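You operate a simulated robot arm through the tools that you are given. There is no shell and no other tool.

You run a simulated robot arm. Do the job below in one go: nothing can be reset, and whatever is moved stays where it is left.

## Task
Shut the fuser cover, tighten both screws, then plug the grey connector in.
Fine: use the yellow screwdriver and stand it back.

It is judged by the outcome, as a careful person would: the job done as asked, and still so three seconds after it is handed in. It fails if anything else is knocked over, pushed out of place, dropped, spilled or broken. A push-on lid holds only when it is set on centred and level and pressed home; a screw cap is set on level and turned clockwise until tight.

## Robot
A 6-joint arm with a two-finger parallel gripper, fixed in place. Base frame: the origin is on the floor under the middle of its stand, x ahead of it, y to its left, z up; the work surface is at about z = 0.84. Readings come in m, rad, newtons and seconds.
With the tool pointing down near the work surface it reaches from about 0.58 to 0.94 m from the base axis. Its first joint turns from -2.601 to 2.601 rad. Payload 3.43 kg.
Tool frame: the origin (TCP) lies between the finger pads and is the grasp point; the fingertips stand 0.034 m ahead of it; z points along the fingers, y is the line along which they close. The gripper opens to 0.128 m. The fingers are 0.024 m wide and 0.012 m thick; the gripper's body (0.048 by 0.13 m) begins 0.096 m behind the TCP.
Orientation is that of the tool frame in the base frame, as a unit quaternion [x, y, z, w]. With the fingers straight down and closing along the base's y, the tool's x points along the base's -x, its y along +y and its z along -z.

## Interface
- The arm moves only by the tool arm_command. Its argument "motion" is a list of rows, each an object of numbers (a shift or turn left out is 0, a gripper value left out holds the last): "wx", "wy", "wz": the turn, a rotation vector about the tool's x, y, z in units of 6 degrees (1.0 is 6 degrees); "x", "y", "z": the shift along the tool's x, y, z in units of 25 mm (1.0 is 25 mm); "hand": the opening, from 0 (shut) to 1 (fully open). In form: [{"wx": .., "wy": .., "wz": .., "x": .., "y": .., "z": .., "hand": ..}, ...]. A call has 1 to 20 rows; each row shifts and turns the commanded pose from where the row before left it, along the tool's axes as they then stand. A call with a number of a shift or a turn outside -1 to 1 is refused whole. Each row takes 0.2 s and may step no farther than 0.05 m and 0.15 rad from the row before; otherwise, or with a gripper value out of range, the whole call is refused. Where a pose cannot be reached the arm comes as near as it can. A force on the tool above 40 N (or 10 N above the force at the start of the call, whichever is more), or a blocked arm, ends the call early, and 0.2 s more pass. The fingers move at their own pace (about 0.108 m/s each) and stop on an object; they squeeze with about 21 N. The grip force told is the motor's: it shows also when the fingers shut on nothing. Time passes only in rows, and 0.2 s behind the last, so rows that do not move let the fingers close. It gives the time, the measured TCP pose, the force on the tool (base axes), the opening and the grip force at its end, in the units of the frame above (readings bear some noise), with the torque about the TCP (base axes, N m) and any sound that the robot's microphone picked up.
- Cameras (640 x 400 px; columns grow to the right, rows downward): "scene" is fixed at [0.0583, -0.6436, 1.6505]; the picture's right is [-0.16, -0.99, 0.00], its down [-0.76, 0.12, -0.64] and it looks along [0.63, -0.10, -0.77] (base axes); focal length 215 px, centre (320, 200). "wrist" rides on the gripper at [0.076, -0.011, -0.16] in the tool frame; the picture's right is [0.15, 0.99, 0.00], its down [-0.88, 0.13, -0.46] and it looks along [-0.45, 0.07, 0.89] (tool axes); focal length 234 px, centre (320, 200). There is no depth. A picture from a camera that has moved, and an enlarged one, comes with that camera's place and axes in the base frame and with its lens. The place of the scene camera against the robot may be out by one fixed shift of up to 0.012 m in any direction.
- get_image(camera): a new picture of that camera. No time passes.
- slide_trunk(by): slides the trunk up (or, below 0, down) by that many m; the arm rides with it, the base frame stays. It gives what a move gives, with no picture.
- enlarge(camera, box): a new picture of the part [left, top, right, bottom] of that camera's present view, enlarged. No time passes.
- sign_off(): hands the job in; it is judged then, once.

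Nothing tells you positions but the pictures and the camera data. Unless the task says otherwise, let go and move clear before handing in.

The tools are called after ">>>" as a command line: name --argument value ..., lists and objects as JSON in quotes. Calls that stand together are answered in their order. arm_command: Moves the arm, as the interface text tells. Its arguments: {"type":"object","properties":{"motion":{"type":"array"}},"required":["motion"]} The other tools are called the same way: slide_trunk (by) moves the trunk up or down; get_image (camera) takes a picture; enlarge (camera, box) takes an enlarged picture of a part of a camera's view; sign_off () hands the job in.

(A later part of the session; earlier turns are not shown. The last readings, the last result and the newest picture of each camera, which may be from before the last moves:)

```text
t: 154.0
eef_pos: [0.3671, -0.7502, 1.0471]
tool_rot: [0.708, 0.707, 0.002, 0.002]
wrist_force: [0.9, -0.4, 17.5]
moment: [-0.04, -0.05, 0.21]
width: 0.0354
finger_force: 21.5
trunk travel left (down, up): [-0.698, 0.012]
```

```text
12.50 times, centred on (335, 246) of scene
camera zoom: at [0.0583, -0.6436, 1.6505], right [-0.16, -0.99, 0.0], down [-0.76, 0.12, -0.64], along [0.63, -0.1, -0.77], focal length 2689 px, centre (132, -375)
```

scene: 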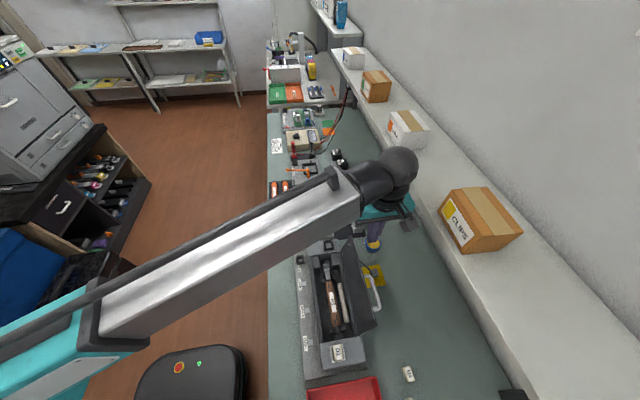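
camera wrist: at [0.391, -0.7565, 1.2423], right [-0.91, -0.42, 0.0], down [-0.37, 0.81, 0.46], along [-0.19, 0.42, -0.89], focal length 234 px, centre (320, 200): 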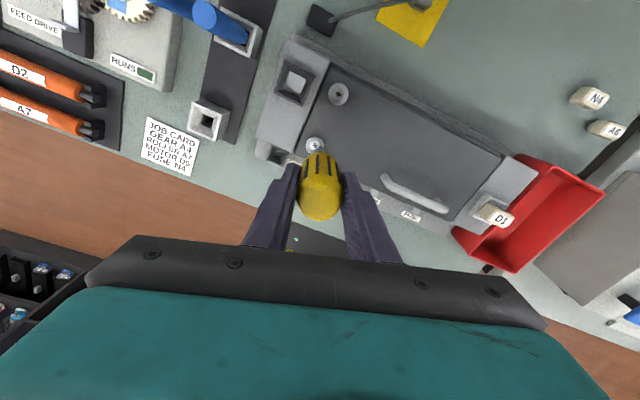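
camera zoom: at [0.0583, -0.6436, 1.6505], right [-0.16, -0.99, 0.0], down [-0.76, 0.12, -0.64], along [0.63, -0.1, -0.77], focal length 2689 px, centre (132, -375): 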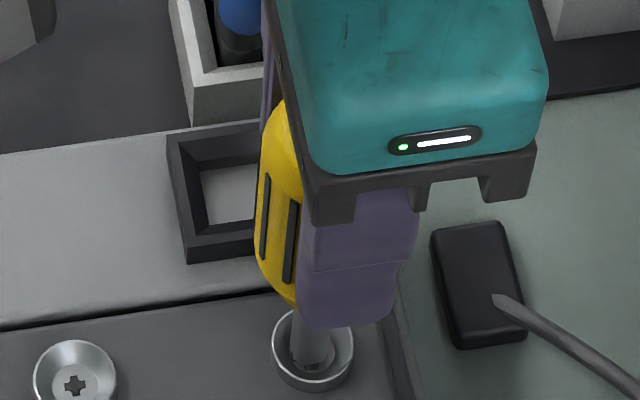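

Torque is 0.21 N·m. I lift to check the cross, as I did for the first screw.

>>> arm_command --motion '[{"z": -0.5}, {"z": -1}, {}]'

>>> enlarge --camera "scene" --box '[310, 230, 360, 262]'

>>> enlarge --camera "wrist" --box '[270, 100, 370, 162]'

```text
t: 154.8
eef_pos: [0.3678, -0.7514, 1.0835]
tool_rot: [0.707, 0.707, 0.002, 0.0]
wrist_force: [0.7, 0.4, -0.6]
moment: [-0.01, -0.02, 0.03]
width: 0.0358
finger_force: 20.8
trunk travel left (down, up): [-0.698, 0.012]
```

```text
12.50 times, centred on (335, 246) of scene
camera zoom: at [0.0583, -0.6436, 1.6505], right [-0.16, -0.99, 0.0], down [-0.76, 0.12, -0.64], along [0.63, -0.1, -0.77], focal length 2689 px, centre (132, -375)
```

zoom: 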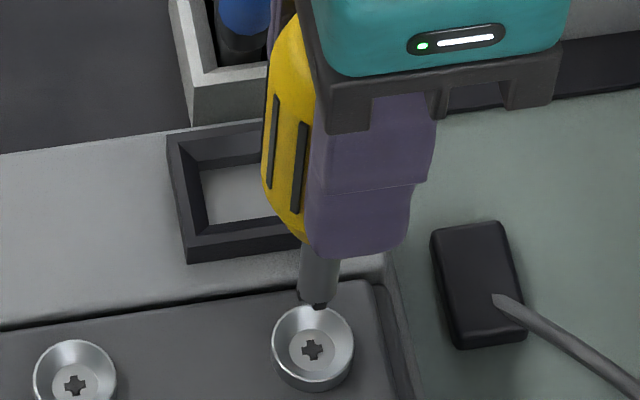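

```text
6.40 times, centred on (320, 131) of wrist
camera zoom: at [0.3549, -0.6758, 1.2432], right [0.99, 0.15, 0.0], down [0.13, -0.88, 0.45], along [0.07, -0.45, -0.89], focal length 1499 px, centre (320, 642)
```

zoom: 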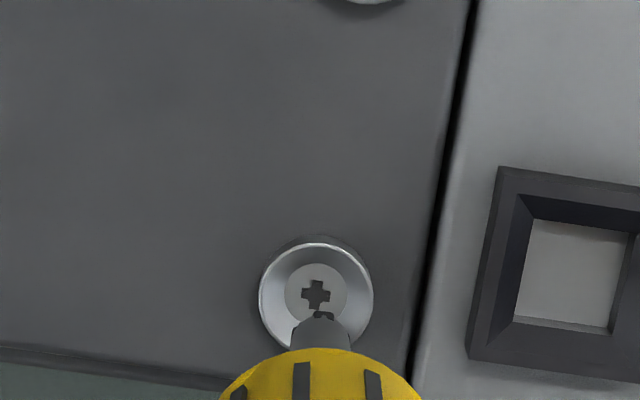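

Both screws look alike now: same depth, same cross position, firm torque. Now I take the screwdriver back to its holder, first up, then toward +y, then +x.

>>> arm_command --motion '[{"z": -1}, {"z": -0.9}, {"x": 0.94}, {"x": 0.94}, {"x": 0.94}, {"x": 0.94}, {"x": 0.92}, {"y": 0.9}, {"y": 0.9}, {"y": 0.9}, {"y": 0.9}, {"y": 0.9}, {"y": 0.9}, {"y": 0.88}, {}]'

>>> get_image --camera "wrist"

>>> enlarge --camera "wrist" --box '[240, 80, 400, 180]'

>>> enlarge --camera "scene" --box '[260, 180, 360, 242]'

```text
t: 158.0
eef_pos: [0.5242, -0.6346, 1.1321]
tool_rot: [0.708, 0.706, 0.001, 0.001]
wrist_force: [0.4, -0.7, -1.3]
moment: [0.0, 0.0, -0.01]
width: 0.0357
finger_force: 21.4
trunk travel left (down, up): [-0.698, 0.012]
```

```text
taken
camera wrist: at [0.5115, -0.559, 1.2921], right [0.99, 0.15, 0.0], down [0.13, -0.88, 0.45], along [0.07, -0.45, -0.89], focal length 234 px, centre (320, 200)
```

wrist: 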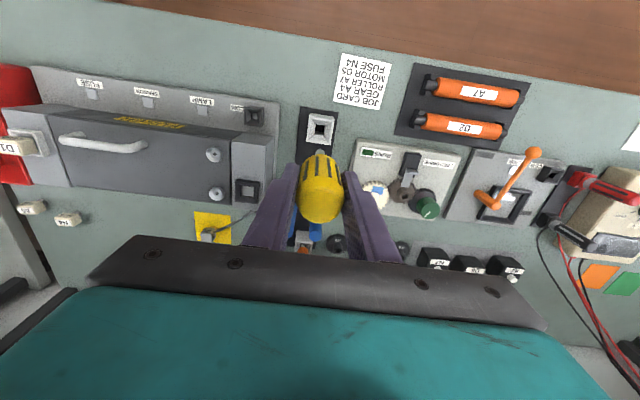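

```text
4.00 times, centred on (320, 130) of wrist
camera zoom: at [0.5115, -0.559, 1.2921], right [0.99, 0.15, 0.0], down [0.13, -0.88, 0.45], along [0.07, -0.45, -0.89], focal length 937 px, centre (320, 480)
```

zoom: 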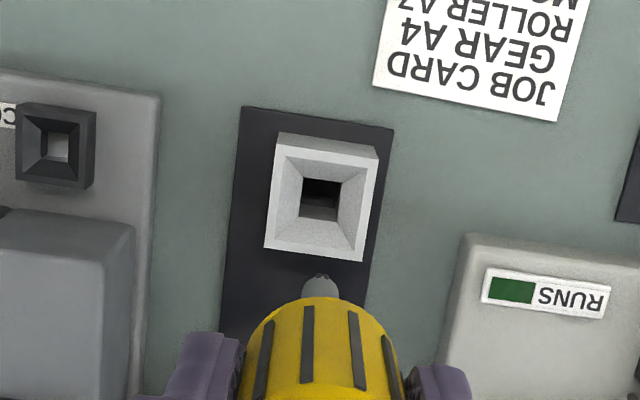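

```text
6.40 times, centred on (310, 211) of scene
camera zoom: at [0.0583, -0.6436, 1.6505], right [-0.16, -0.99, 0.0], down [-0.76, 0.12, -0.64], along [0.63, -0.1, -0.77], focal length 1377 px, centre (384, 130)
```

zoom: 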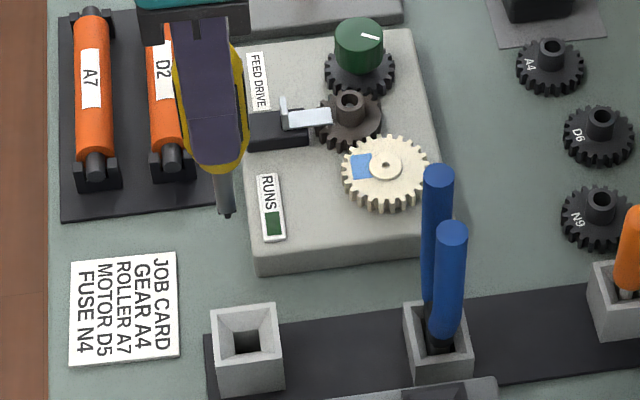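

It's well centred over the holder. I'm lowering the screwdriver into it.

>>> arm_command --motion '[{"z": 1}, {"z": 1}, {"z": 1}, {"z": 1}, {"z": 1}, {"z": 0.8}, {"z": 0.5}, {}]'

>>> enlarge --camera "wrist" --box '[240, 110, 400, 210]'

```text
t: 159.8
eef_pos: [0.5236, -0.6357, 0.9747]
tool_rot: [0.707, 0.707, 0.002, 0.001]
wrist_force: [0.5, 0.4, -1.4]
moment: [-0.02, 0.02, 0.02]
width: 0.0357
finger_force: 21.1
trunk travel left (down, up): [-0.698, 0.012]
```

```text
4.00 times, centred on (320, 160) of wrist
camera zoom: at [0.512, -0.5585, 1.134], right [0.99, 0.15, 0.0], down [0.13, -0.88, 0.46], along [0.07, -0.45, -0.89], focal length 937 px, centre (320, 360)
```

zoom: 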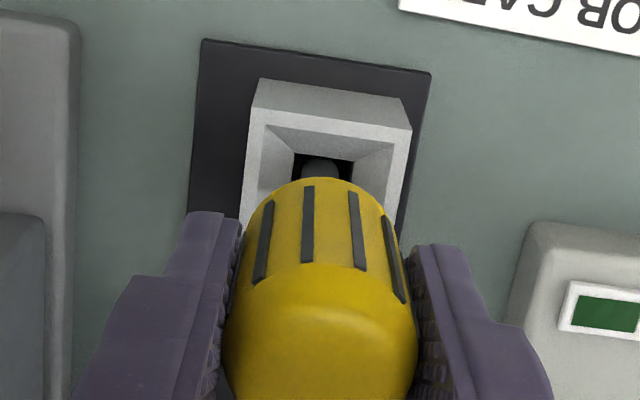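

>>> arm_command --motion '[{"z": 0.15}, {"z": 0.15}, {"z": 0.1}, {}]'

>>> arm_command --motion '[{"z": 0.08}, {"z": 0.08}, {}]'

```text
t: 160.8
eef_pos: [0.5246, -0.636, 0.9627]
tool_rot: [0.707, 0.707, 0.002, 0.001]
wrist_force: [0.6, 0.5, -1.2]
moment: [0.03, -0.02, -0.03]
width: 0.0358
finger_force: 20.9
trunk travel left (down, up): [-0.698, 0.012]
```

```text
t: 161.6
eef_pos: [0.5246, -0.6347, 0.959]
tool_rot: [0.707, 0.707, 0.001, 0.001]
wrist_force: [0.3, -0.3, -1.8]
moment: [-0.01, 0.05, 0.01]
width: 0.0356
finger_force: 20.8
trunk travel left (down, up): [-0.698, 0.012]
```

>>> arm_command --motion '[{"z": 0.06}, {"z": 0.04}, {}]'

>>> arm_command --motion '[{"z": 0.06}, {"z": 0.04}, {}]'

```text
t: 162.4
eef_pos: [0.5245, -0.6358, 0.9571]
tool_rot: [0.707, 0.707, 0.002, 0.001]
wrist_force: [0.2, 0.6, -1.0]
moment: [-0.01, 0.02, 0.0]
width: 0.0359
finger_force: 21.4
trunk travel left (down, up): [-0.698, 0.012]
```

```text
t: 163.2
eef_pos: [0.5241, -0.6333, 0.9559]
tool_rot: [0.707, 0.707, 0.002, 0.002]
wrist_force: [2.2, -1.5, 12.4]
moment: [-0.07, -0.1, -0.01]
width: 0.0356
finger_force: 21.0
trunk travel left (down, up): [-0.698, 0.012]
```

It's on the bottom of the holder. I ease off slightly, open, and rise clear.

>>> arm_command --motion '[{"z": -0.06}, {"hand": 0.6}, {"hand": 0.6}, {"hand": 0.6}, {"z": -0.5}, {"z": -1}, {"z": -1}, {"z": -1}, {"z": -1}, {"z": -1}, {}]'

>>> get_image --camera "wrist"

>>> enlarge --camera "scene" --box '[260, 190, 420, 290]'

```text
t: 165.6
eef_pos: [0.5244, -0.634, 1.0938]
tool_rot: [0.707, 0.707, 0.002, 0.0]
wrist_force: [0.6, 0.1, -0.5]
moment: [-0.03, -0.02, 0.02]
width: 0.0766
finger_force: 0.1
trunk travel left (down, up): [-0.698, 0.012]
```

```text
taken
camera wrist: at [0.5119, -0.5589, 1.2543], right [0.99, 0.15, 0.0], down [0.13, -0.88, 0.45], along [0.07, -0.45, -0.89], focal length 234 px, centre (320, 200)
```

wrist: 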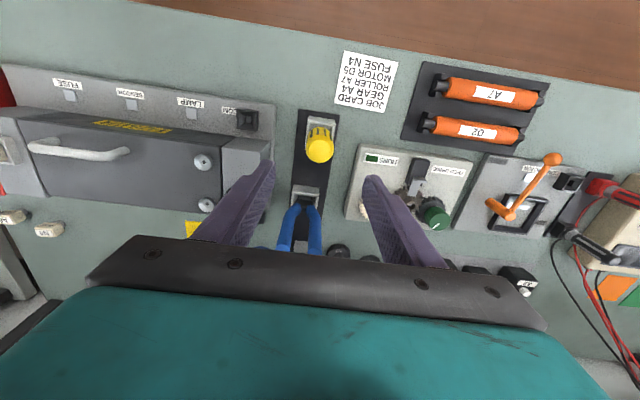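

```text
4.00 times, centred on (340, 240) of scene
camera zoom: at [0.0583, -0.6436, 1.6505], right [-0.16, -0.99, 0.0], down [-0.76, 0.12, -0.64], along [0.63, -0.1, -0.77], focal length 860 px, centre (240, 40)
```

zoom: 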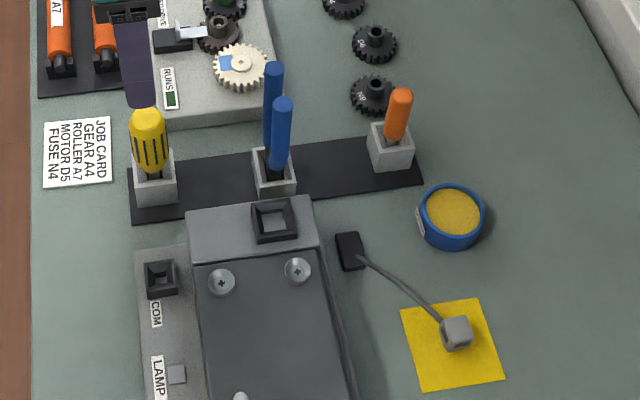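

The screwdriver is standing in its holder again, and both screws and the cover look fine. Next is the grey connector on the yellow pad at about (0.315, −0.897). I'll rise, turn the wrist back to zero, and go look at it.

>>> arm_command --motion '[{"z": -1}, {"wz": -1}, {"wz": -1}, {"wz": -1}, {"wz": -1}, {"wz": -1}, {"wz": -1}, {"wz": -1}, {"wz": -1}, {"wz": -1}, {"wz": -1}, {"wz": -1}, {"wz": -1}, {"wz": -1}, {"wz": -1}, {"wz": -1}, {}]'

>>> arm_command --motion '[{"x": 1}, {"x": 1}, {"x": 1}, {"x": 1}, {"x": 1}, {"x": 1}, {"x": 1}, {"x": 0.8}, {"y": -1}, {"y": -1}, {"y": -1}, {"y": -1}, {"y": -1}, {"y": -1}, {"y": -1}, {"y": -1}, {}]'

>>> get_image --camera "wrist"

>>> enlarge --camera "wrist" --box '[240, 60, 400, 160]'

```text
t: 169.2
eef_pos: [0.5239, -0.6351, 1.1201]
tool_rot: [0.0, 1.0, 0.001, 0.002]
wrist_force: [-0.5, -0.3, -0.7]
moment: [0.0, -0.01, 0.0]
width: 0.0768
finger_force: 0.0
trunk travel left (down, up): [-0.698, 0.012]
```

```text
t: 172.8
eef_pos: [0.3283, -0.8355, 1.1177]
tool_rot: [0.0, 1.0, 0.001, 0.002]
wrist_force: [0.6, 0.1, 0.2]
moment: [0.01, -0.01, -0.01]
width: 0.0766
finger_force: 0.0
trunk travel left (down, up): [-0.698, 0.012]
```

```text
taken
camera wrist: at [0.2515, -0.8461, 1.2773], right [-0.15, 0.99, 0.0], down [0.88, 0.13, 0.46], along [0.45, 0.07, -0.89], focal length 234 px, centre (320, 200)
```

wrist: 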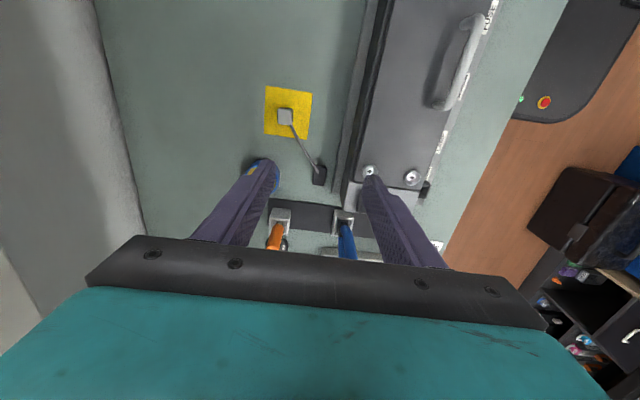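

```text
4.00 times, centred on (320, 110) of wrist
camera zoom: at [0.2515, -0.8461, 1.2773], right [-0.15, 0.99, 0.0], down [0.88, 0.13, 0.46], along [0.45, 0.07, -0.89], focal length 937 px, centre (320, 560)
```

zoom: 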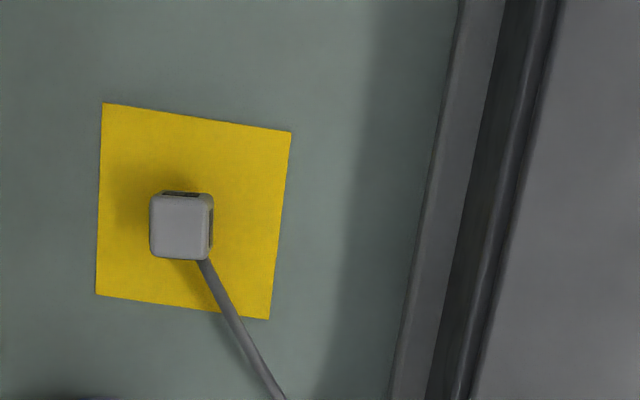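

The connector is a grey block about 25 mm square, with its cable leaving the +x side. It's centred at about (0.314, −0.895), turned a few degrees, and that's near the edge of reach. I'll approach lower to test the reach and look closer.

>>> arm_command --motion '[{"z": 1, "x": 0.3}, {"z": 1, "x": 0.3}, {"z": 1, "y": -0.5}, {"z": 1, "y": -0.5}, {"y": -0.5}, {"y": -0.5}, {}]'

>>> get_image --camera "wrist"

>>> enlarge --camera "wrist" --box '[240, 90, 400, 190]'

```text
t: 174.4
eef_pos: [0.3062, -0.859, 1.0163]
tool_rot: [0.0, 1.0, -0.001, 0.003]
wrist_force: [0.5, 0.9, -0.2]
moment: [0.0, 0.0, 0.0]
width: 0.0768
finger_force: 0.0
out of reach, approached as far as the arm can: row 4, 5, 6
trunk travel left (down, up): [-0.698, 0.012]
```

```text
taken
camera wrist: at [0.2286, -0.8691, 1.1754], right [-0.15, 0.99, 0.0], down [0.88, 0.13, 0.46], along [0.46, 0.07, -0.89], focal length 234 px, centre (320, 200)
```

wrist: 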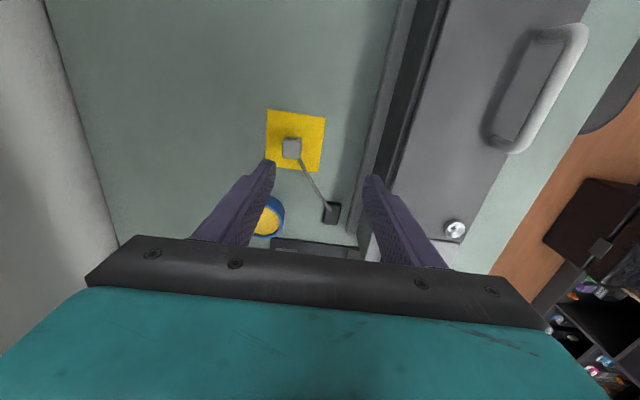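

```text
4.00 times, centred on (320, 140) of wrist
camera zoom: at [0.2286, -0.8691, 1.1754], right [-0.15, 0.99, 0.0], down [0.88, 0.13, 0.46], along [0.46, 0.07, -0.89], focal length 937 px, centre (320, 440)
```

zoom: 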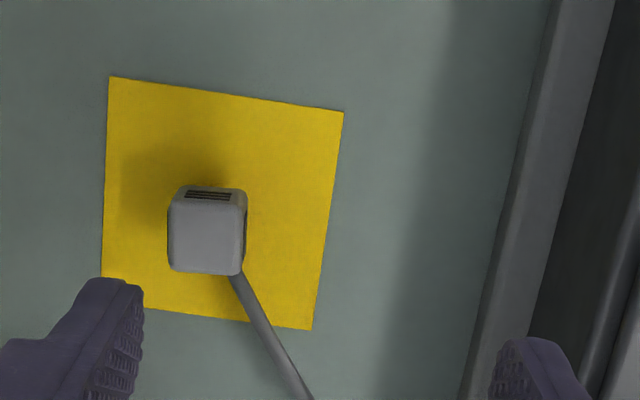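

Vertical reach ends near a radius of 0.91 at this height. I'll see whether it grows lower down.

>>> arm_command --motion '[{"z": 1}, {"z": 1}, {"y": -0.5}, {"y": -0.5}, {"y": -0.5}, {}]'

```text
t: 175.8
eef_pos: [0.3055, -0.858, 0.966]
tool_rot: [0.001, 1.0, 0.001, 0.001]
wrist_force: [-0.2, -0.8, 0.1]
moment: [0.0, 0.0, 0.06]
width: 0.0767
finger_force: 0.0
out of reach, approached as far as the arm can: row 3, 4, 5
trunk travel left (down, up): [-0.698, 0.012]
```

A vertical tool stops at a radius of about 0.912, so I'll have to tilt the hand outward to reach the connector at 0.949. I'll turn the wrist +90°, so the fingers would close along x and the camera sees the cable side-on.

>>> arm_command --motion '[{"z": -1, "y": 0.4}, {"z": -0.6, "y": 0.4}, {"wz": 1}, {"wz": 1}, {"wz": 1}, {"wz": 1}, {"wz": 1}, {"wz": 1}, {"wz": 1}, {"wz": 1}, {"wz": 1}, {"wz": 1}, {"wz": 1}, {"wz": 1}, {"wz": 1}, {"wz": 1}, {"wz": 1}, {}]'

>>> get_image --camera "wrist"

>>> enlarge --camera "wrist" --box '[260, 110, 380, 185]'

```text
t: 179.6
eef_pos: [0.3058, -0.838, 1.0056]
tool_rot: [0.708, 0.707, 0.001, 0.0]
wrist_force: [0.0, 0.8, 0.3]
moment: [0.0, -0.01, 0.01]
width: 0.0767
finger_force: 0.0
trunk travel left (down, up): [-0.698, 0.012]
```

```text
taken
camera wrist: at [0.2933, -0.7622, 1.1662], right [0.99, 0.14, 0.0], down [0.13, -0.88, 0.45], along [0.07, -0.45, -0.89], focal length 234 px, centre (320, 200)
```

wrist: 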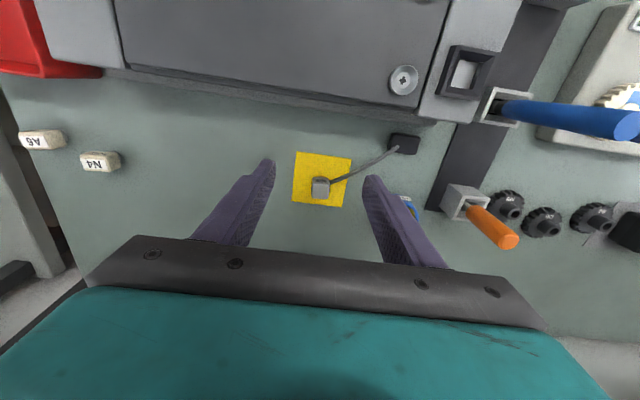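

```text
5.33 times, centred on (320, 148) of wrist
camera zoom: at [0.2933, -0.7622, 1.1662], right [0.99, 0.14, 0.0], down [0.13, -0.88, 0.45], along [0.07, -0.45, -0.89], focal length 1249 px, centre (320, 480)
```

zoom: 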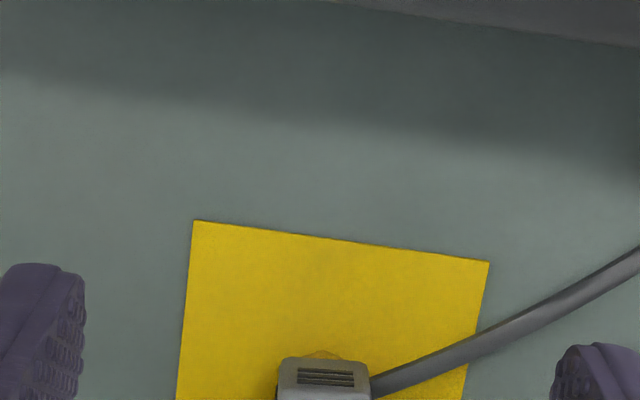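

>>> enlarge --camera "wrist" --box '[280, 150, 360, 200]'

>>> enlarge --camera "wrist" --box '[280, 120, 440, 220]'

```text
8.00 times, centred on (320, 175) of wrist
camera zoom: at [0.2933, -0.7622, 1.1662], right [0.99, 0.14, 0.0], down [0.13, -0.88, 0.45], along [0.07, -0.45, -0.89], focal length 1873 px, centre (320, 400)
```

zoom: 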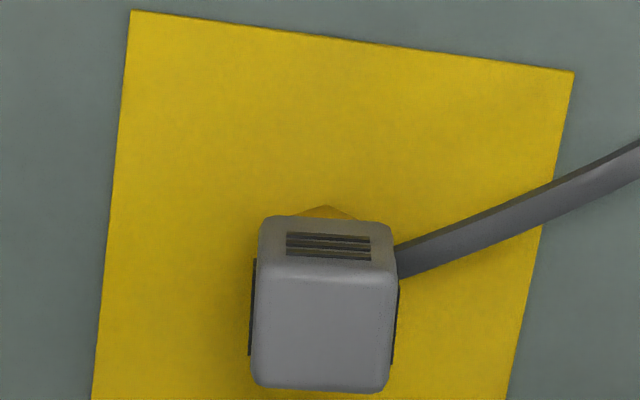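

```text
4.00 times, centred on (360, 170) of wrist
camera zoom: at [0.2933, -0.7622, 1.1662], right [0.99, 0.14, 0.0], down [0.13, -0.88, 0.45], along [0.07, -0.45, -0.89], focal length 937 px, centre (160, 320)
```

zoom: 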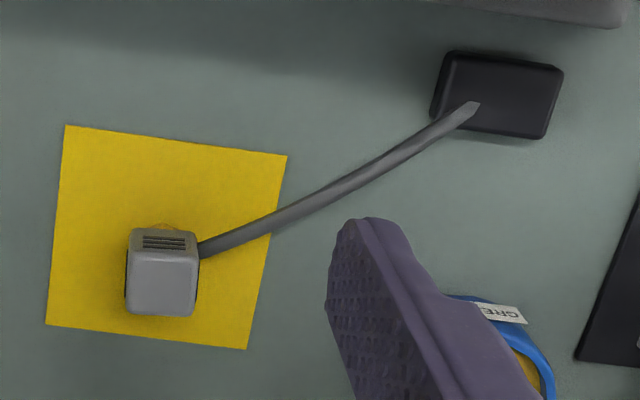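

Seen side-on, the connector is a body about 23 × 21 × 27 mm on a narrower plug. Its top is near z 0.882 and its centre near (0.313, −0.8935), turned 5° counter-clockwise, with the cable on its +x face. I'll grip its ±y faces: turn the wrist to match, then tilt the hand 12° outward for reach.

>>> arm_command --motion '[{"wz": -1}, {"wz": -1}, {"wz": -1}, {"wz": -1}, {"wz": -1}, {"wz": -1}, {"wz": -1}, {"wz": -1}, {"wz": -1}, {"wz": -1}, {"wz": -1}, {"wz": -1}, {"wz": -1}, {"wz": -1}, {"wz": -1}, {"wz": -0.88}, {"wx": 1}, {"wx": 1}, {}]'

>>> get_image --camera "wrist"

```text
t: 183.6
eef_pos: [0.3052, -0.8383, 1.0061]
tool_rot: [-0.045, 0.993, -0.104, 0.007]
wrist_force: [-0.3, 1.2, -0.7]
moment: [0.01, -0.03, 0.0]
width: 0.0766
finger_force: 0.1
trunk travel left (down, up): [-0.698, 0.012]
```

```text
taken
camera wrist: at [0.2267, -0.8229, 1.1646], right [-0.23, 0.95, -0.21], down [0.85, 0.3, 0.42], along [0.46, -0.08, -0.88], focal length 234 px, centre (320, 200)
```

wrist: 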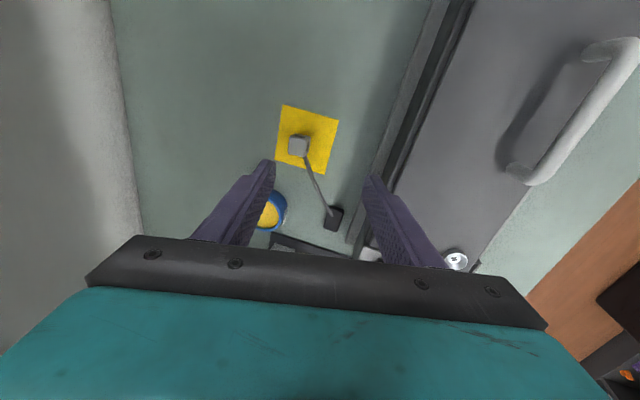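

Tilted without trouble. Now I move out over the connector, keeping above it.

>>> arm_command --motion '[{"x": -0.036, "y": -0.58, "z": 0.478}, {"x": -0.036, "y": -0.58, "z": 0.478}, {"x": -0.036, "y": -0.58, "z": 0.478}, {}]'

>>> get_image --camera "wrist"

>>> enlarge --camera "wrist" --box '[240, 110, 400, 210]'

>>> enlarge --camera "scene" --box '[330, 220, 430, 282]'

```text
t: 184.6
eef_pos: [0.3121, -0.8875, 0.9797]
tool_rot: [-0.045, 0.994, -0.103, 0.006]
wrist_force: [-0.4, -0.1, 0.4]
moment: [0.0, -0.04, 0.02]
width: 0.0764
finger_force: 0.1
trunk travel left (down, up): [-0.698, 0.012]
```

```text
taken
camera wrist: at [0.2336, -0.8722, 1.1387], right [-0.23, 0.95, -0.21], down [0.85, 0.3, 0.42], along [0.46, -0.08, -0.88], focal length 234 px, centre (320, 200)
```

wrist: 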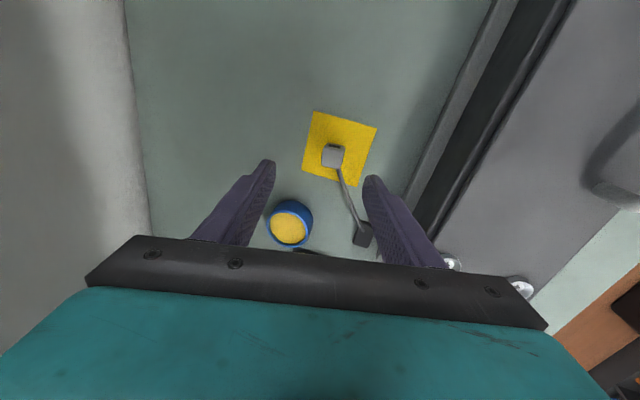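

```text
4.00 times, centred on (320, 160) of wrist
camera zoom: at [0.2336, -0.8722, 1.1387], right [-0.23, 0.95, -0.21], down [0.85, 0.3, 0.42], along [0.46, -0.08, -0.88], focal length 937 px, centre (320, 360)
```

zoom: 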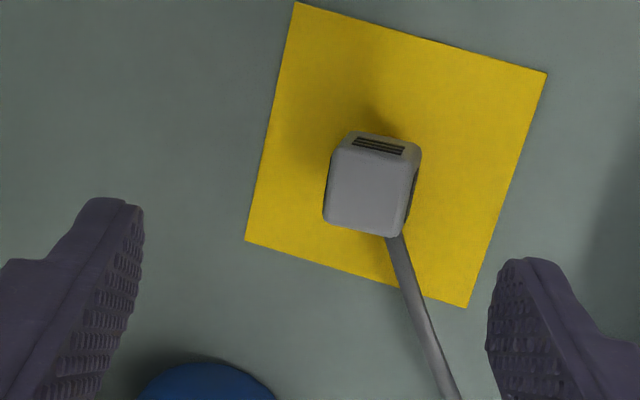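

```text
6.40 times, centred on (380, 251) of scene
camera zoom: at [0.0583, -0.6436, 1.6505], right [-0.16, -0.99, 0.0], down [-0.76, 0.12, -0.64], along [0.63, -0.1, -0.77], focal length 1377 px, centre (-64, -126)
```

zoom: 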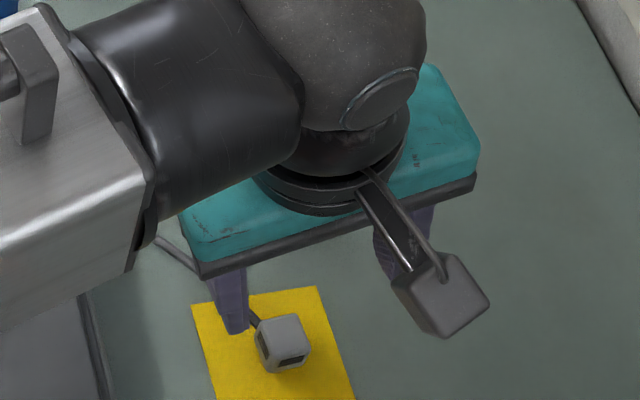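

In reach, and the connector lies where I expect. I'm lowering straight down around it, in two stages.

>>> arm_command --motion '[{"y": 0.164, "z": 0.784}, {"y": 0.164, "z": 0.784}, {"y": 0.164, "z": 0.784}, {}]'

>>> enlarge --camera "wrist" --box '[240, 110, 400, 210]'

>>> enlarge --camera "scene" --box '[330, 220, 430, 282]'

```text
t: 185.6
eef_pos: [0.3136, -0.8875, 0.9208]
tool_rot: [-0.045, 0.994, -0.104, 0.007]
wrist_force: [-0.4, -0.3, 0.7]
moment: [-0.01, 0.05, 0.02]
width: 0.0769
finger_force: 0.2
trunk travel left (down, up): [-0.698, 0.012]
```

```text
4.00 times, centred on (320, 160) of wrist
camera zoom: at [0.2344, -0.8718, 1.0789], right [-0.23, 0.95, -0.21], down [0.85, 0.3, 0.42], along [0.46, -0.08, -0.88], focal length 937 px, centre (320, 360)
```

zoom: 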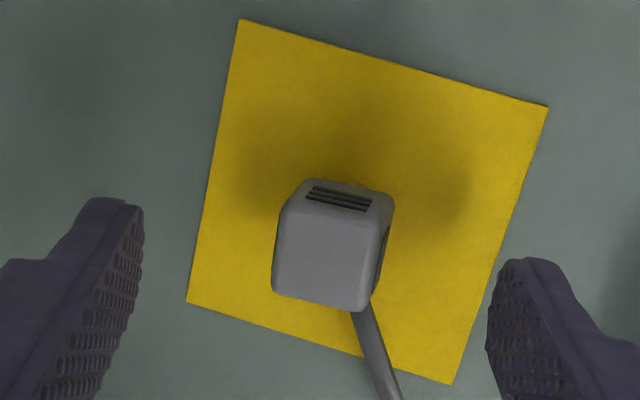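

```text
6.40 times, centred on (380, 251) of scene
camera zoom: at [0.0583, -0.6436, 1.6505], right [-0.16, -0.99, 0.0], down [-0.76, 0.12, -0.64], along [0.63, -0.1, -0.77], focal length 1377 px, centre (-64, -126)
```

zoom: 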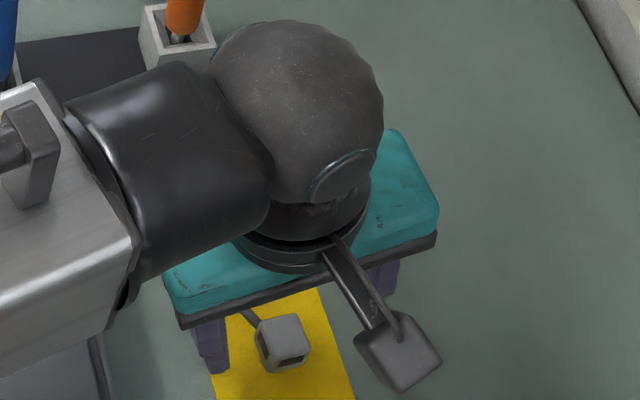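

>>> arm_command --motion '[{"y": 0.107, "z": 0.51}, {"y": 0.107, "z": 0.51}, {}]'

>>> enlarge --camera "wrist" --box '[240, 110, 400, 210]'

```text
t: 186.4
eef_pos: [0.3134, -0.8884, 0.8942]
tool_rot: [-0.045, 0.994, -0.103, 0.006]
wrist_force: [-0.4, 0.1, -0.4]
moment: [-0.03, 0.01, -0.03]
width: 0.0767
finger_force: 0.0
trunk travel left (down, up): [-0.698, 0.012]
```

```text
4.00 times, centred on (320, 160) of wrist
camera zoom: at [0.2349, -0.8722, 1.0526], right [-0.23, 0.95, -0.21], down [0.85, 0.3, 0.42], along [0.46, -0.08, -0.88], focal length 937 px, centre (320, 360)
```

zoom: 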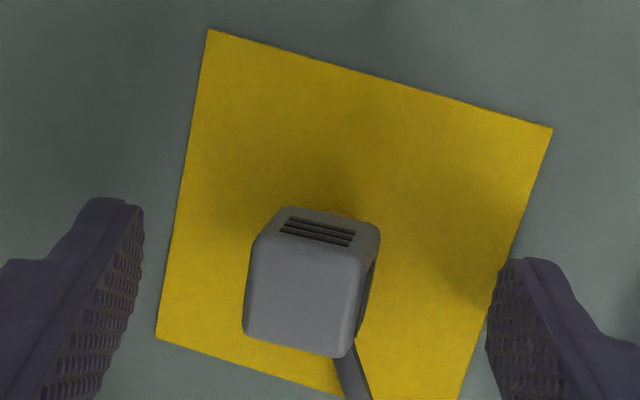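

A 2–3 mm correction toward −y and −x, and then I close on the connector.

>>> arm_command --motion '[{"y": -0.1, "x": 0.06}, {"hand": 0}, {"hand": 0}, {"hand": 0}, {"hand": 0}]'

>>> enlarge --camera "wrist" --box '[240, 110, 400, 210]'

>>> enlarge --camera "scene" --box '[330, 220, 430, 282]'

```text
t: 187.6
eef_pos: [0.3122, -0.8899, 0.8944]
tool_rot: [-0.045, 0.993, -0.105, 0.006]
wrist_force: [-0.3, -0.5, 2.0]
moment: [-0.03, 0.0, 0.0]
width: 0.023
finger_force: 21.1
trunk travel left (down, up): [-0.698, 0.012]
```

```text
4.00 times, centred on (320, 160) of wrist
camera zoom: at [0.2336, -0.8749, 1.0535], right [-0.23, 0.95, -0.21], down [0.85, 0.3, 0.42], along [0.46, -0.08, -0.88], focal length 937 px, centre (320, 360)
```

zoom: 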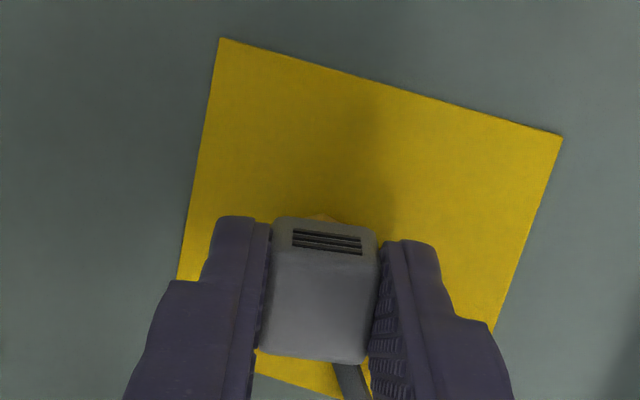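

```text
6.40 times, centred on (380, 251) of scene
camera zoom: at [0.0583, -0.6436, 1.6505], right [-0.16, -0.99, 0.0], down [-0.76, 0.12, -0.64], along [0.63, -0.1, -0.77], focal length 1377 px, centre (-64, -126)
```

zoom: 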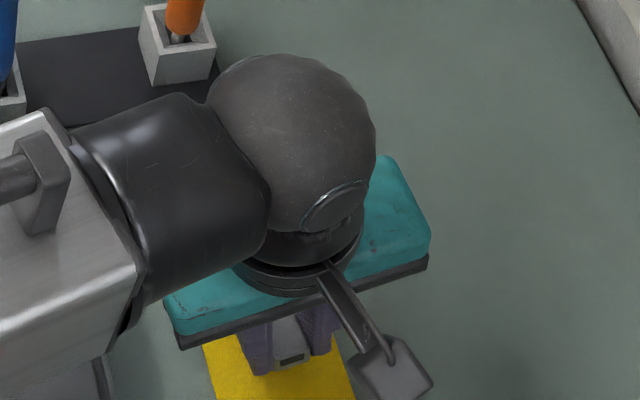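

The connector is gripped, squared up between the pads. I'm lifting it straight up.

>>> arm_command --motion '[{"y": -0.1, "z": -0.49}, {"y": -0.15, "z": -0.74}, {"y": -0.2, "z": -0.98}, {}]'

>>> enlarge --camera "wrist" --box '[240, 110, 400, 210]'

>>> enlarge --camera "scene" --box '[330, 210, 430, 272]'

```text
t: 188.6
eef_pos: [0.3125, -0.8909, 0.9507]
tool_rot: [-0.045, 0.994, -0.103, 0.006]
wrist_force: [-1.6, -0.4, 0.1]
moment: [-0.02, -0.01, 0.02]
width: 0.0002
finger_force: 20.9
trunk travel left (down, up): [-0.698, 0.012]
```

```text
4.00 times, centred on (320, 160) of wrist
camera zoom: at [0.2329, -0.875, 1.1093], right [-0.23, 0.95, -0.2], down [0.85, 0.3, 0.42], along [0.46, -0.08, -0.88], focal length 937 px, centre (320, 360)
```

zoom: 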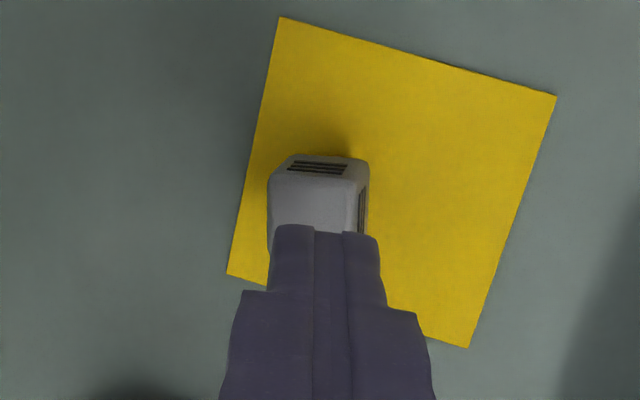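

```text
6.40 times, centred on (380, 241) of scene
camera zoom: at [0.0583, -0.6436, 1.6505], right [-0.16, -0.99, 0.0], down [-0.76, 0.12, -0.64], along [0.63, -0.1, -0.77], focal length 1377 px, centre (-64, -62)
```

zoom: 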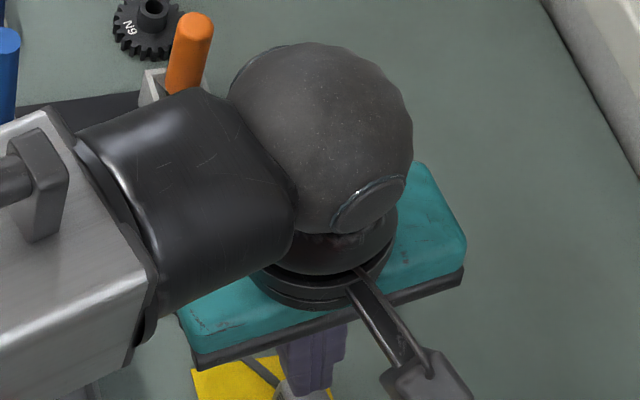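

The connector slipped out during the lift and is still standing on the pad. I'll open the fingers and look at how it sits now before trying again.

>>> arm_command --motion '[{"y": -0.1, "z": -0.49, "hand": 0.6}, {"hand": 0.6}, {"hand": 0.6}, {}]'

>>> enlarge --camera "wrist" --box '[240, 90, 400, 190]'

>>> enlarge --camera "scene" --box '[330, 210, 430, 272]'

```text
t: 189.6
eef_pos: [0.3119, -0.8896, 0.9639]
tool_rot: [-0.045, 0.994, -0.103, 0.006]
wrist_force: [0.0, -0.1, -0.9]
moment: [0.01, 0.0, 0.02]
width: 0.0769
finger_force: 0.0
trunk travel left (down, up): [-0.698, 0.012]
```

```text
4.00 times, centred on (320, 140) of wrist
camera zoom: at [0.2325, -0.8747, 1.1219], right [-0.23, 0.95, -0.21], down [0.85, 0.3, 0.42], along [0.46, -0.08, -0.88], focal length 937 px, centre (320, 440)
```

zoom: 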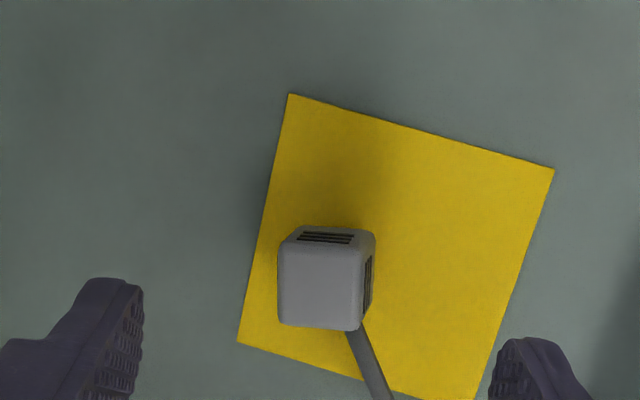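

```text
6.40 times, centred on (380, 241) of scene
camera zoom: at [0.0583, -0.6436, 1.6505], right [-0.16, -0.99, 0.0], down [-0.76, 0.12, -0.64], along [0.63, -0.1, -0.77], focal length 1377 px, centre (-64, -62)
```

zoom: 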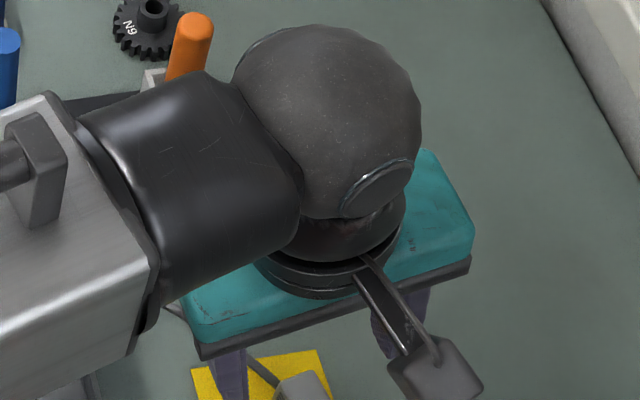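

>>> enlarge --camera "wrist" --box '[280, 140, 440, 240]'

>>> get_image --camera "wrist"

```text
4.00 times, centred on (360, 190) of wrist
camera zoom: at [0.2325, -0.8747, 1.1219], right [-0.23, 0.95, -0.21], down [0.85, 0.3, 0.42], along [0.46, -0.08, -0.88], focal length 937 px, centre (160, 240)
```

zoom: 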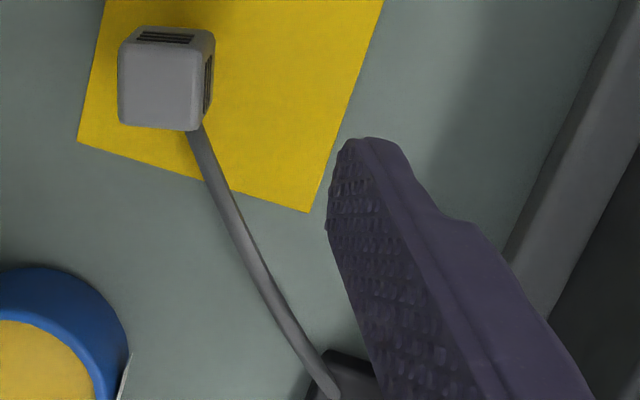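

```text
taken
camera wrist: at [0.2325, -0.8747, 1.1219], right [-0.23, 0.95, -0.21], down [0.85, 0.3, 0.42], along [0.46, -0.08, -0.88], focal length 234 px, centre (320, 200)
```

wrist: 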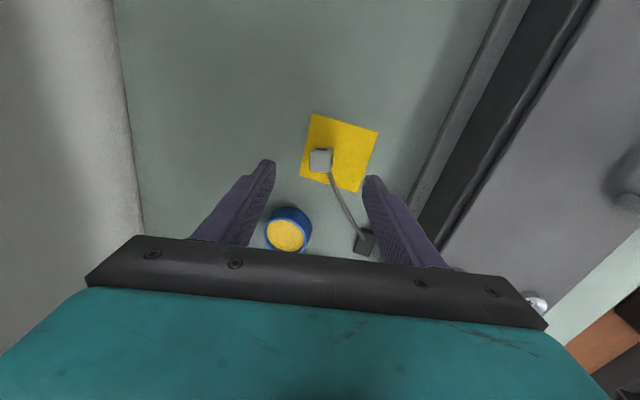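

The cable is not the cause: the connector slid out between the tilted pads and now stands about 12 mm farther out, at about (0.313, −0.9055). My plan is to hold it low with this tilted hand and drag it along the bench toward me. Once it's inside vertical reach, I can grip it squarely. First I position over it.

>>> arm_command --motion '[{"x": 0.02, "y": -0.476, "z": 0.1, "hand": 0.42}, {"y": 0.16, "z": 0.763}, {"y": 0.16, "z": 0.763}, {}]'

>>> enlarge --camera "wrist" --box '[240, 110, 400, 210]'

```text
t: 190.6
eef_pos: [0.3116, -0.9017, 0.9241]
tool_rot: [-0.044, 0.994, -0.103, 0.007]
wrist_force: [0.9, 0.2, -0.2]
moment: [-0.01, 0.0, 0.0]
width: 0.0534
finger_force: 0.1
trunk travel left (down, up): [-0.698, 0.012]
```

```text
4.00 times, centred on (320, 160) of wrist
camera zoom: at [0.233, -0.8864, 1.0827], right [-0.23, 0.95, -0.21], down [0.85, 0.3, 0.42], along [0.46, -0.08, -0.88], focal length 937 px, centre (320, 360)
```

zoom: 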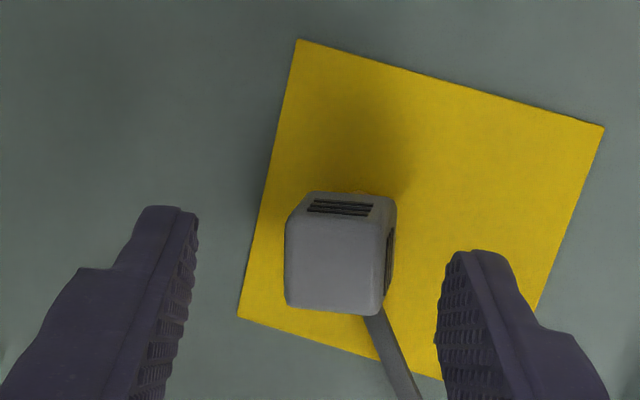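

Well lined up. I'm lowering to just above the bench, then closing.

>>> arm_command --motion '[{"x": -0.05, "y": 0.1, "z": 0.5}, {"y": 0.1, "z": 0.5}, {"y": 0.1, "z": 0.46}, {}]'

>>> enlarge --camera "wrist" --box '[240, 110, 400, 210]'

```text
t: 191.6
eef_pos: [0.3147, -0.9028, 0.8868]
tool_rot: [-0.045, 0.994, -0.103, 0.007]
wrist_force: [0.2, -0.1, 0.0]
moment: [-0.01, 0.06, -0.02]
width: 0.0537
finger_force: 0.0
trunk travel left (down, up): [-0.698, 0.012]
```

```text
4.00 times, centred on (320, 160) of wrist
camera zoom: at [0.2353, -0.8873, 1.0456], right [-0.23, 0.95, -0.2], down [0.85, 0.3, 0.42], along [0.46, -0.08, -0.88], focal length 937 px, centre (320, 360)
```

zoom: 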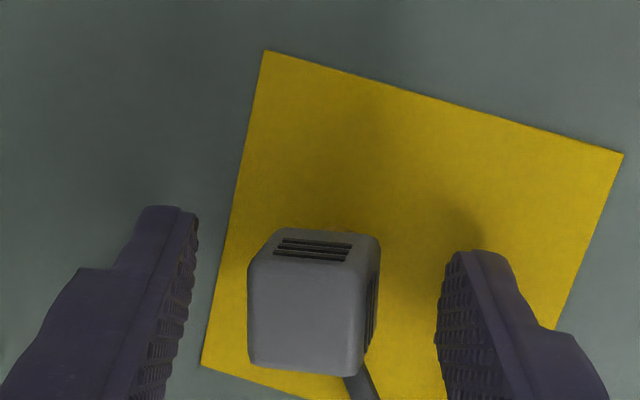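

>>> arm_command --motion '[{"hand": 0}, {"hand": 0}, {"hand": 0}, {}]'

>>> enlarge --camera "wrist" --box '[240, 110, 400, 210]'

```text
t: 192.6
eef_pos: [0.3141, -0.9036, 0.8871]
tool_rot: [-0.045, 0.994, -0.104, 0.006]
wrist_force: [0.2, -1.1, -0.4]
moment: [0.01, 0.01, 0.04]
width: 0.0228
finger_force: 20.8
trunk travel left (down, up): [-0.698, 0.012]
```

```text
4.00 times, centred on (320, 160) of wrist
camera zoom: at [0.2353, -0.8874, 1.0458], right [-0.23, 0.95, -0.21], down [0.85, 0.3, 0.42], along [0.46, -0.08, -0.88], focal length 937 px, centre (320, 360)
```

zoom: 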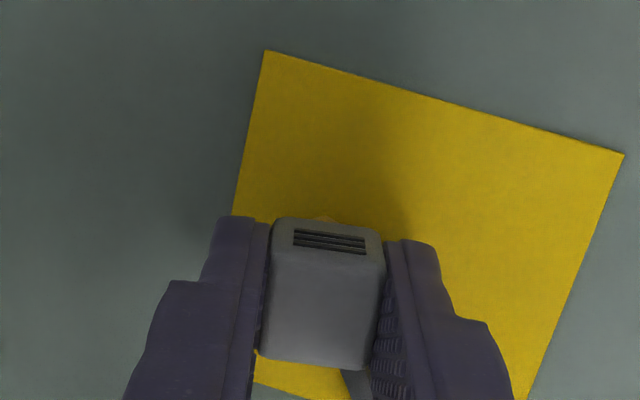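

Held. I'll test a slow 4 mm lift and see whether it stays in the grip.

>>> arm_command --motion '[{"y": -0.016, "z": -0.08}, {"y": -0.016, "z": -0.08}, {}]'

>>> enlarge --camera "wrist" --box '[240, 110, 400, 210]'

```text
t: 193.4
eef_pos: [0.3135, -0.9028, 0.8918]
tool_rot: [-0.045, 0.994, -0.104, 0.006]
wrist_force: [-0.4, 0.2, 0.3]
moment: [0.0, -0.01, 0.0]
width: 0.023
finger_force: 20.8
trunk travel left (down, up): [-0.698, 0.012]
```

```text
4.00 times, centred on (320, 160) of wrist
camera zoom: at [0.2353, -0.8872, 1.0503], right [-0.23, 0.95, -0.21], down [0.85, 0.3, 0.42], along [0.46, -0.08, -0.88], focal length 937 px, centre (320, 360)
```

zoom: 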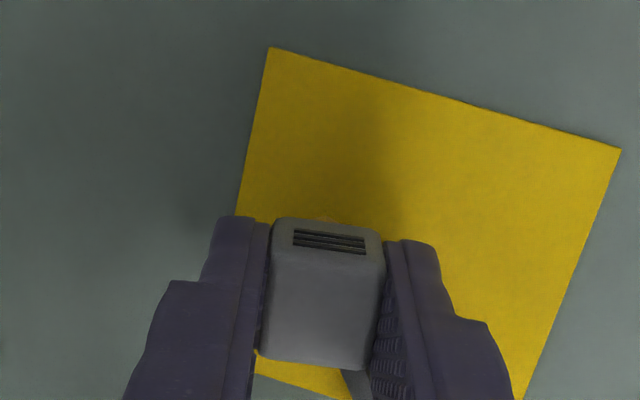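

It's lifting with the grip this time. I continue gently up while moving toward the cable anchor to keep the cable slack.

>>> arm_command --motion '[{"x": -0.14, "y": 0.18, "z": -0.24}, {"x": -0.14, "y": 0.18, "z": -0.24}, {"x": -0.14, "y": 0.18, "z": -0.24}, {}]'

>>> enlarge --camera "wrist" --box '[240, 110, 400, 210]'

```text
t: 194.4
eef_pos: [0.3221, -0.885, 0.9073]
tool_rot: [-0.045, 0.994, -0.104, 0.006]
wrist_force: [0.1, 0.4, -0.3]
moment: [-0.04, 0.0, 0.0]
width: 0.0228
finger_force: 20.9
trunk travel left (down, up): [-0.698, 0.012]
```

```text
4.00 times, centred on (320, 160) of wrist
camera zoom: at [0.244, -0.8693, 1.0645], right [-0.23, 0.95, -0.2], down [0.85, 0.3, 0.42], along [0.46, -0.08, -0.88], focal length 937 px, centre (320, 360)
```

zoom: 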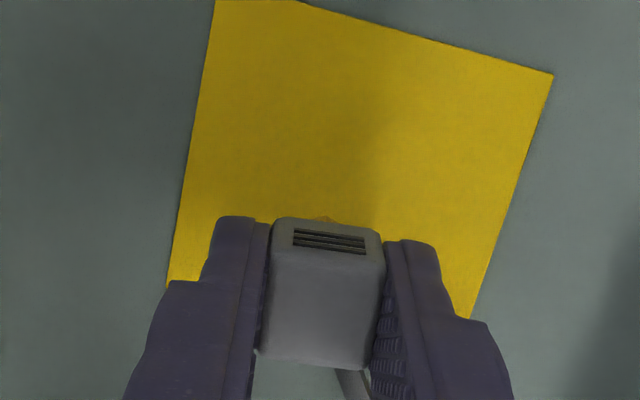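

Held firmly. I continue up and inward.

>>> arm_command --motion '[{"x": -0.213, "y": 0.304, "z": -0.415}, {"x": -0.213, "y": 0.304, "z": -0.415}, {"x": -0.213, "y": 0.304, "z": -0.415}, {"x": -0.213, "y": 0.304, "z": -0.415}, {"x": -0.213, "y": 0.304, "z": -0.415}, {}]'

>>> get_image --camera "wrist"

>>> enlarge --camera "scene" --box '[310, 210, 410, 272]'

```text
t: 195.8
eef_pos: [0.3452, -0.8334, 0.9487]
tool_rot: [-0.045, 0.994, -0.104, 0.006]
wrist_force: [-0.2, 0.5, 0.1]
moment: [0.03, -0.01, 0.01]
width: 0.0225
finger_force: 20.9
trunk travel left (down, up): [-0.698, 0.012]
```

```text
taken
camera wrist: at [0.2658, -0.819, 1.1078], right [-0.23, 0.95, -0.2], down [0.85, 0.3, 0.42], along [0.46, -0.08, -0.88], focal length 234 px, centre (320, 200)
```

wrist: 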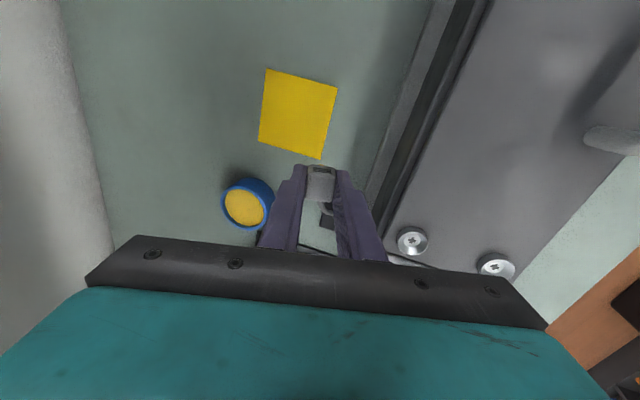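

```text
6.40 times, centred on (360, 241) of scene
camera zoom: at [0.0583, -0.6436, 1.6505], right [-0.16, -0.99, 0.0], down [-0.76, 0.12, -0.64], along [0.63, -0.1, -0.77], focal length 1377 px, centre (64, -62)
```

zoom: 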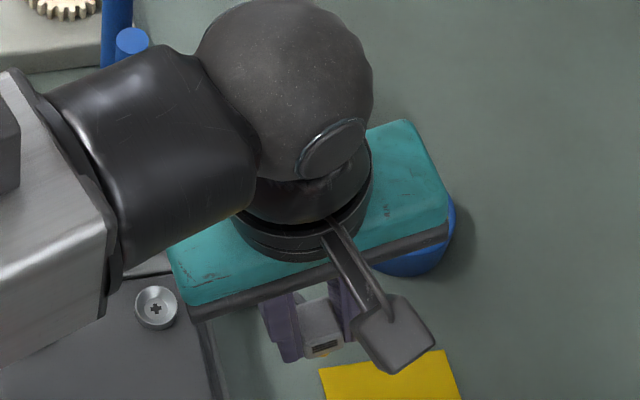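

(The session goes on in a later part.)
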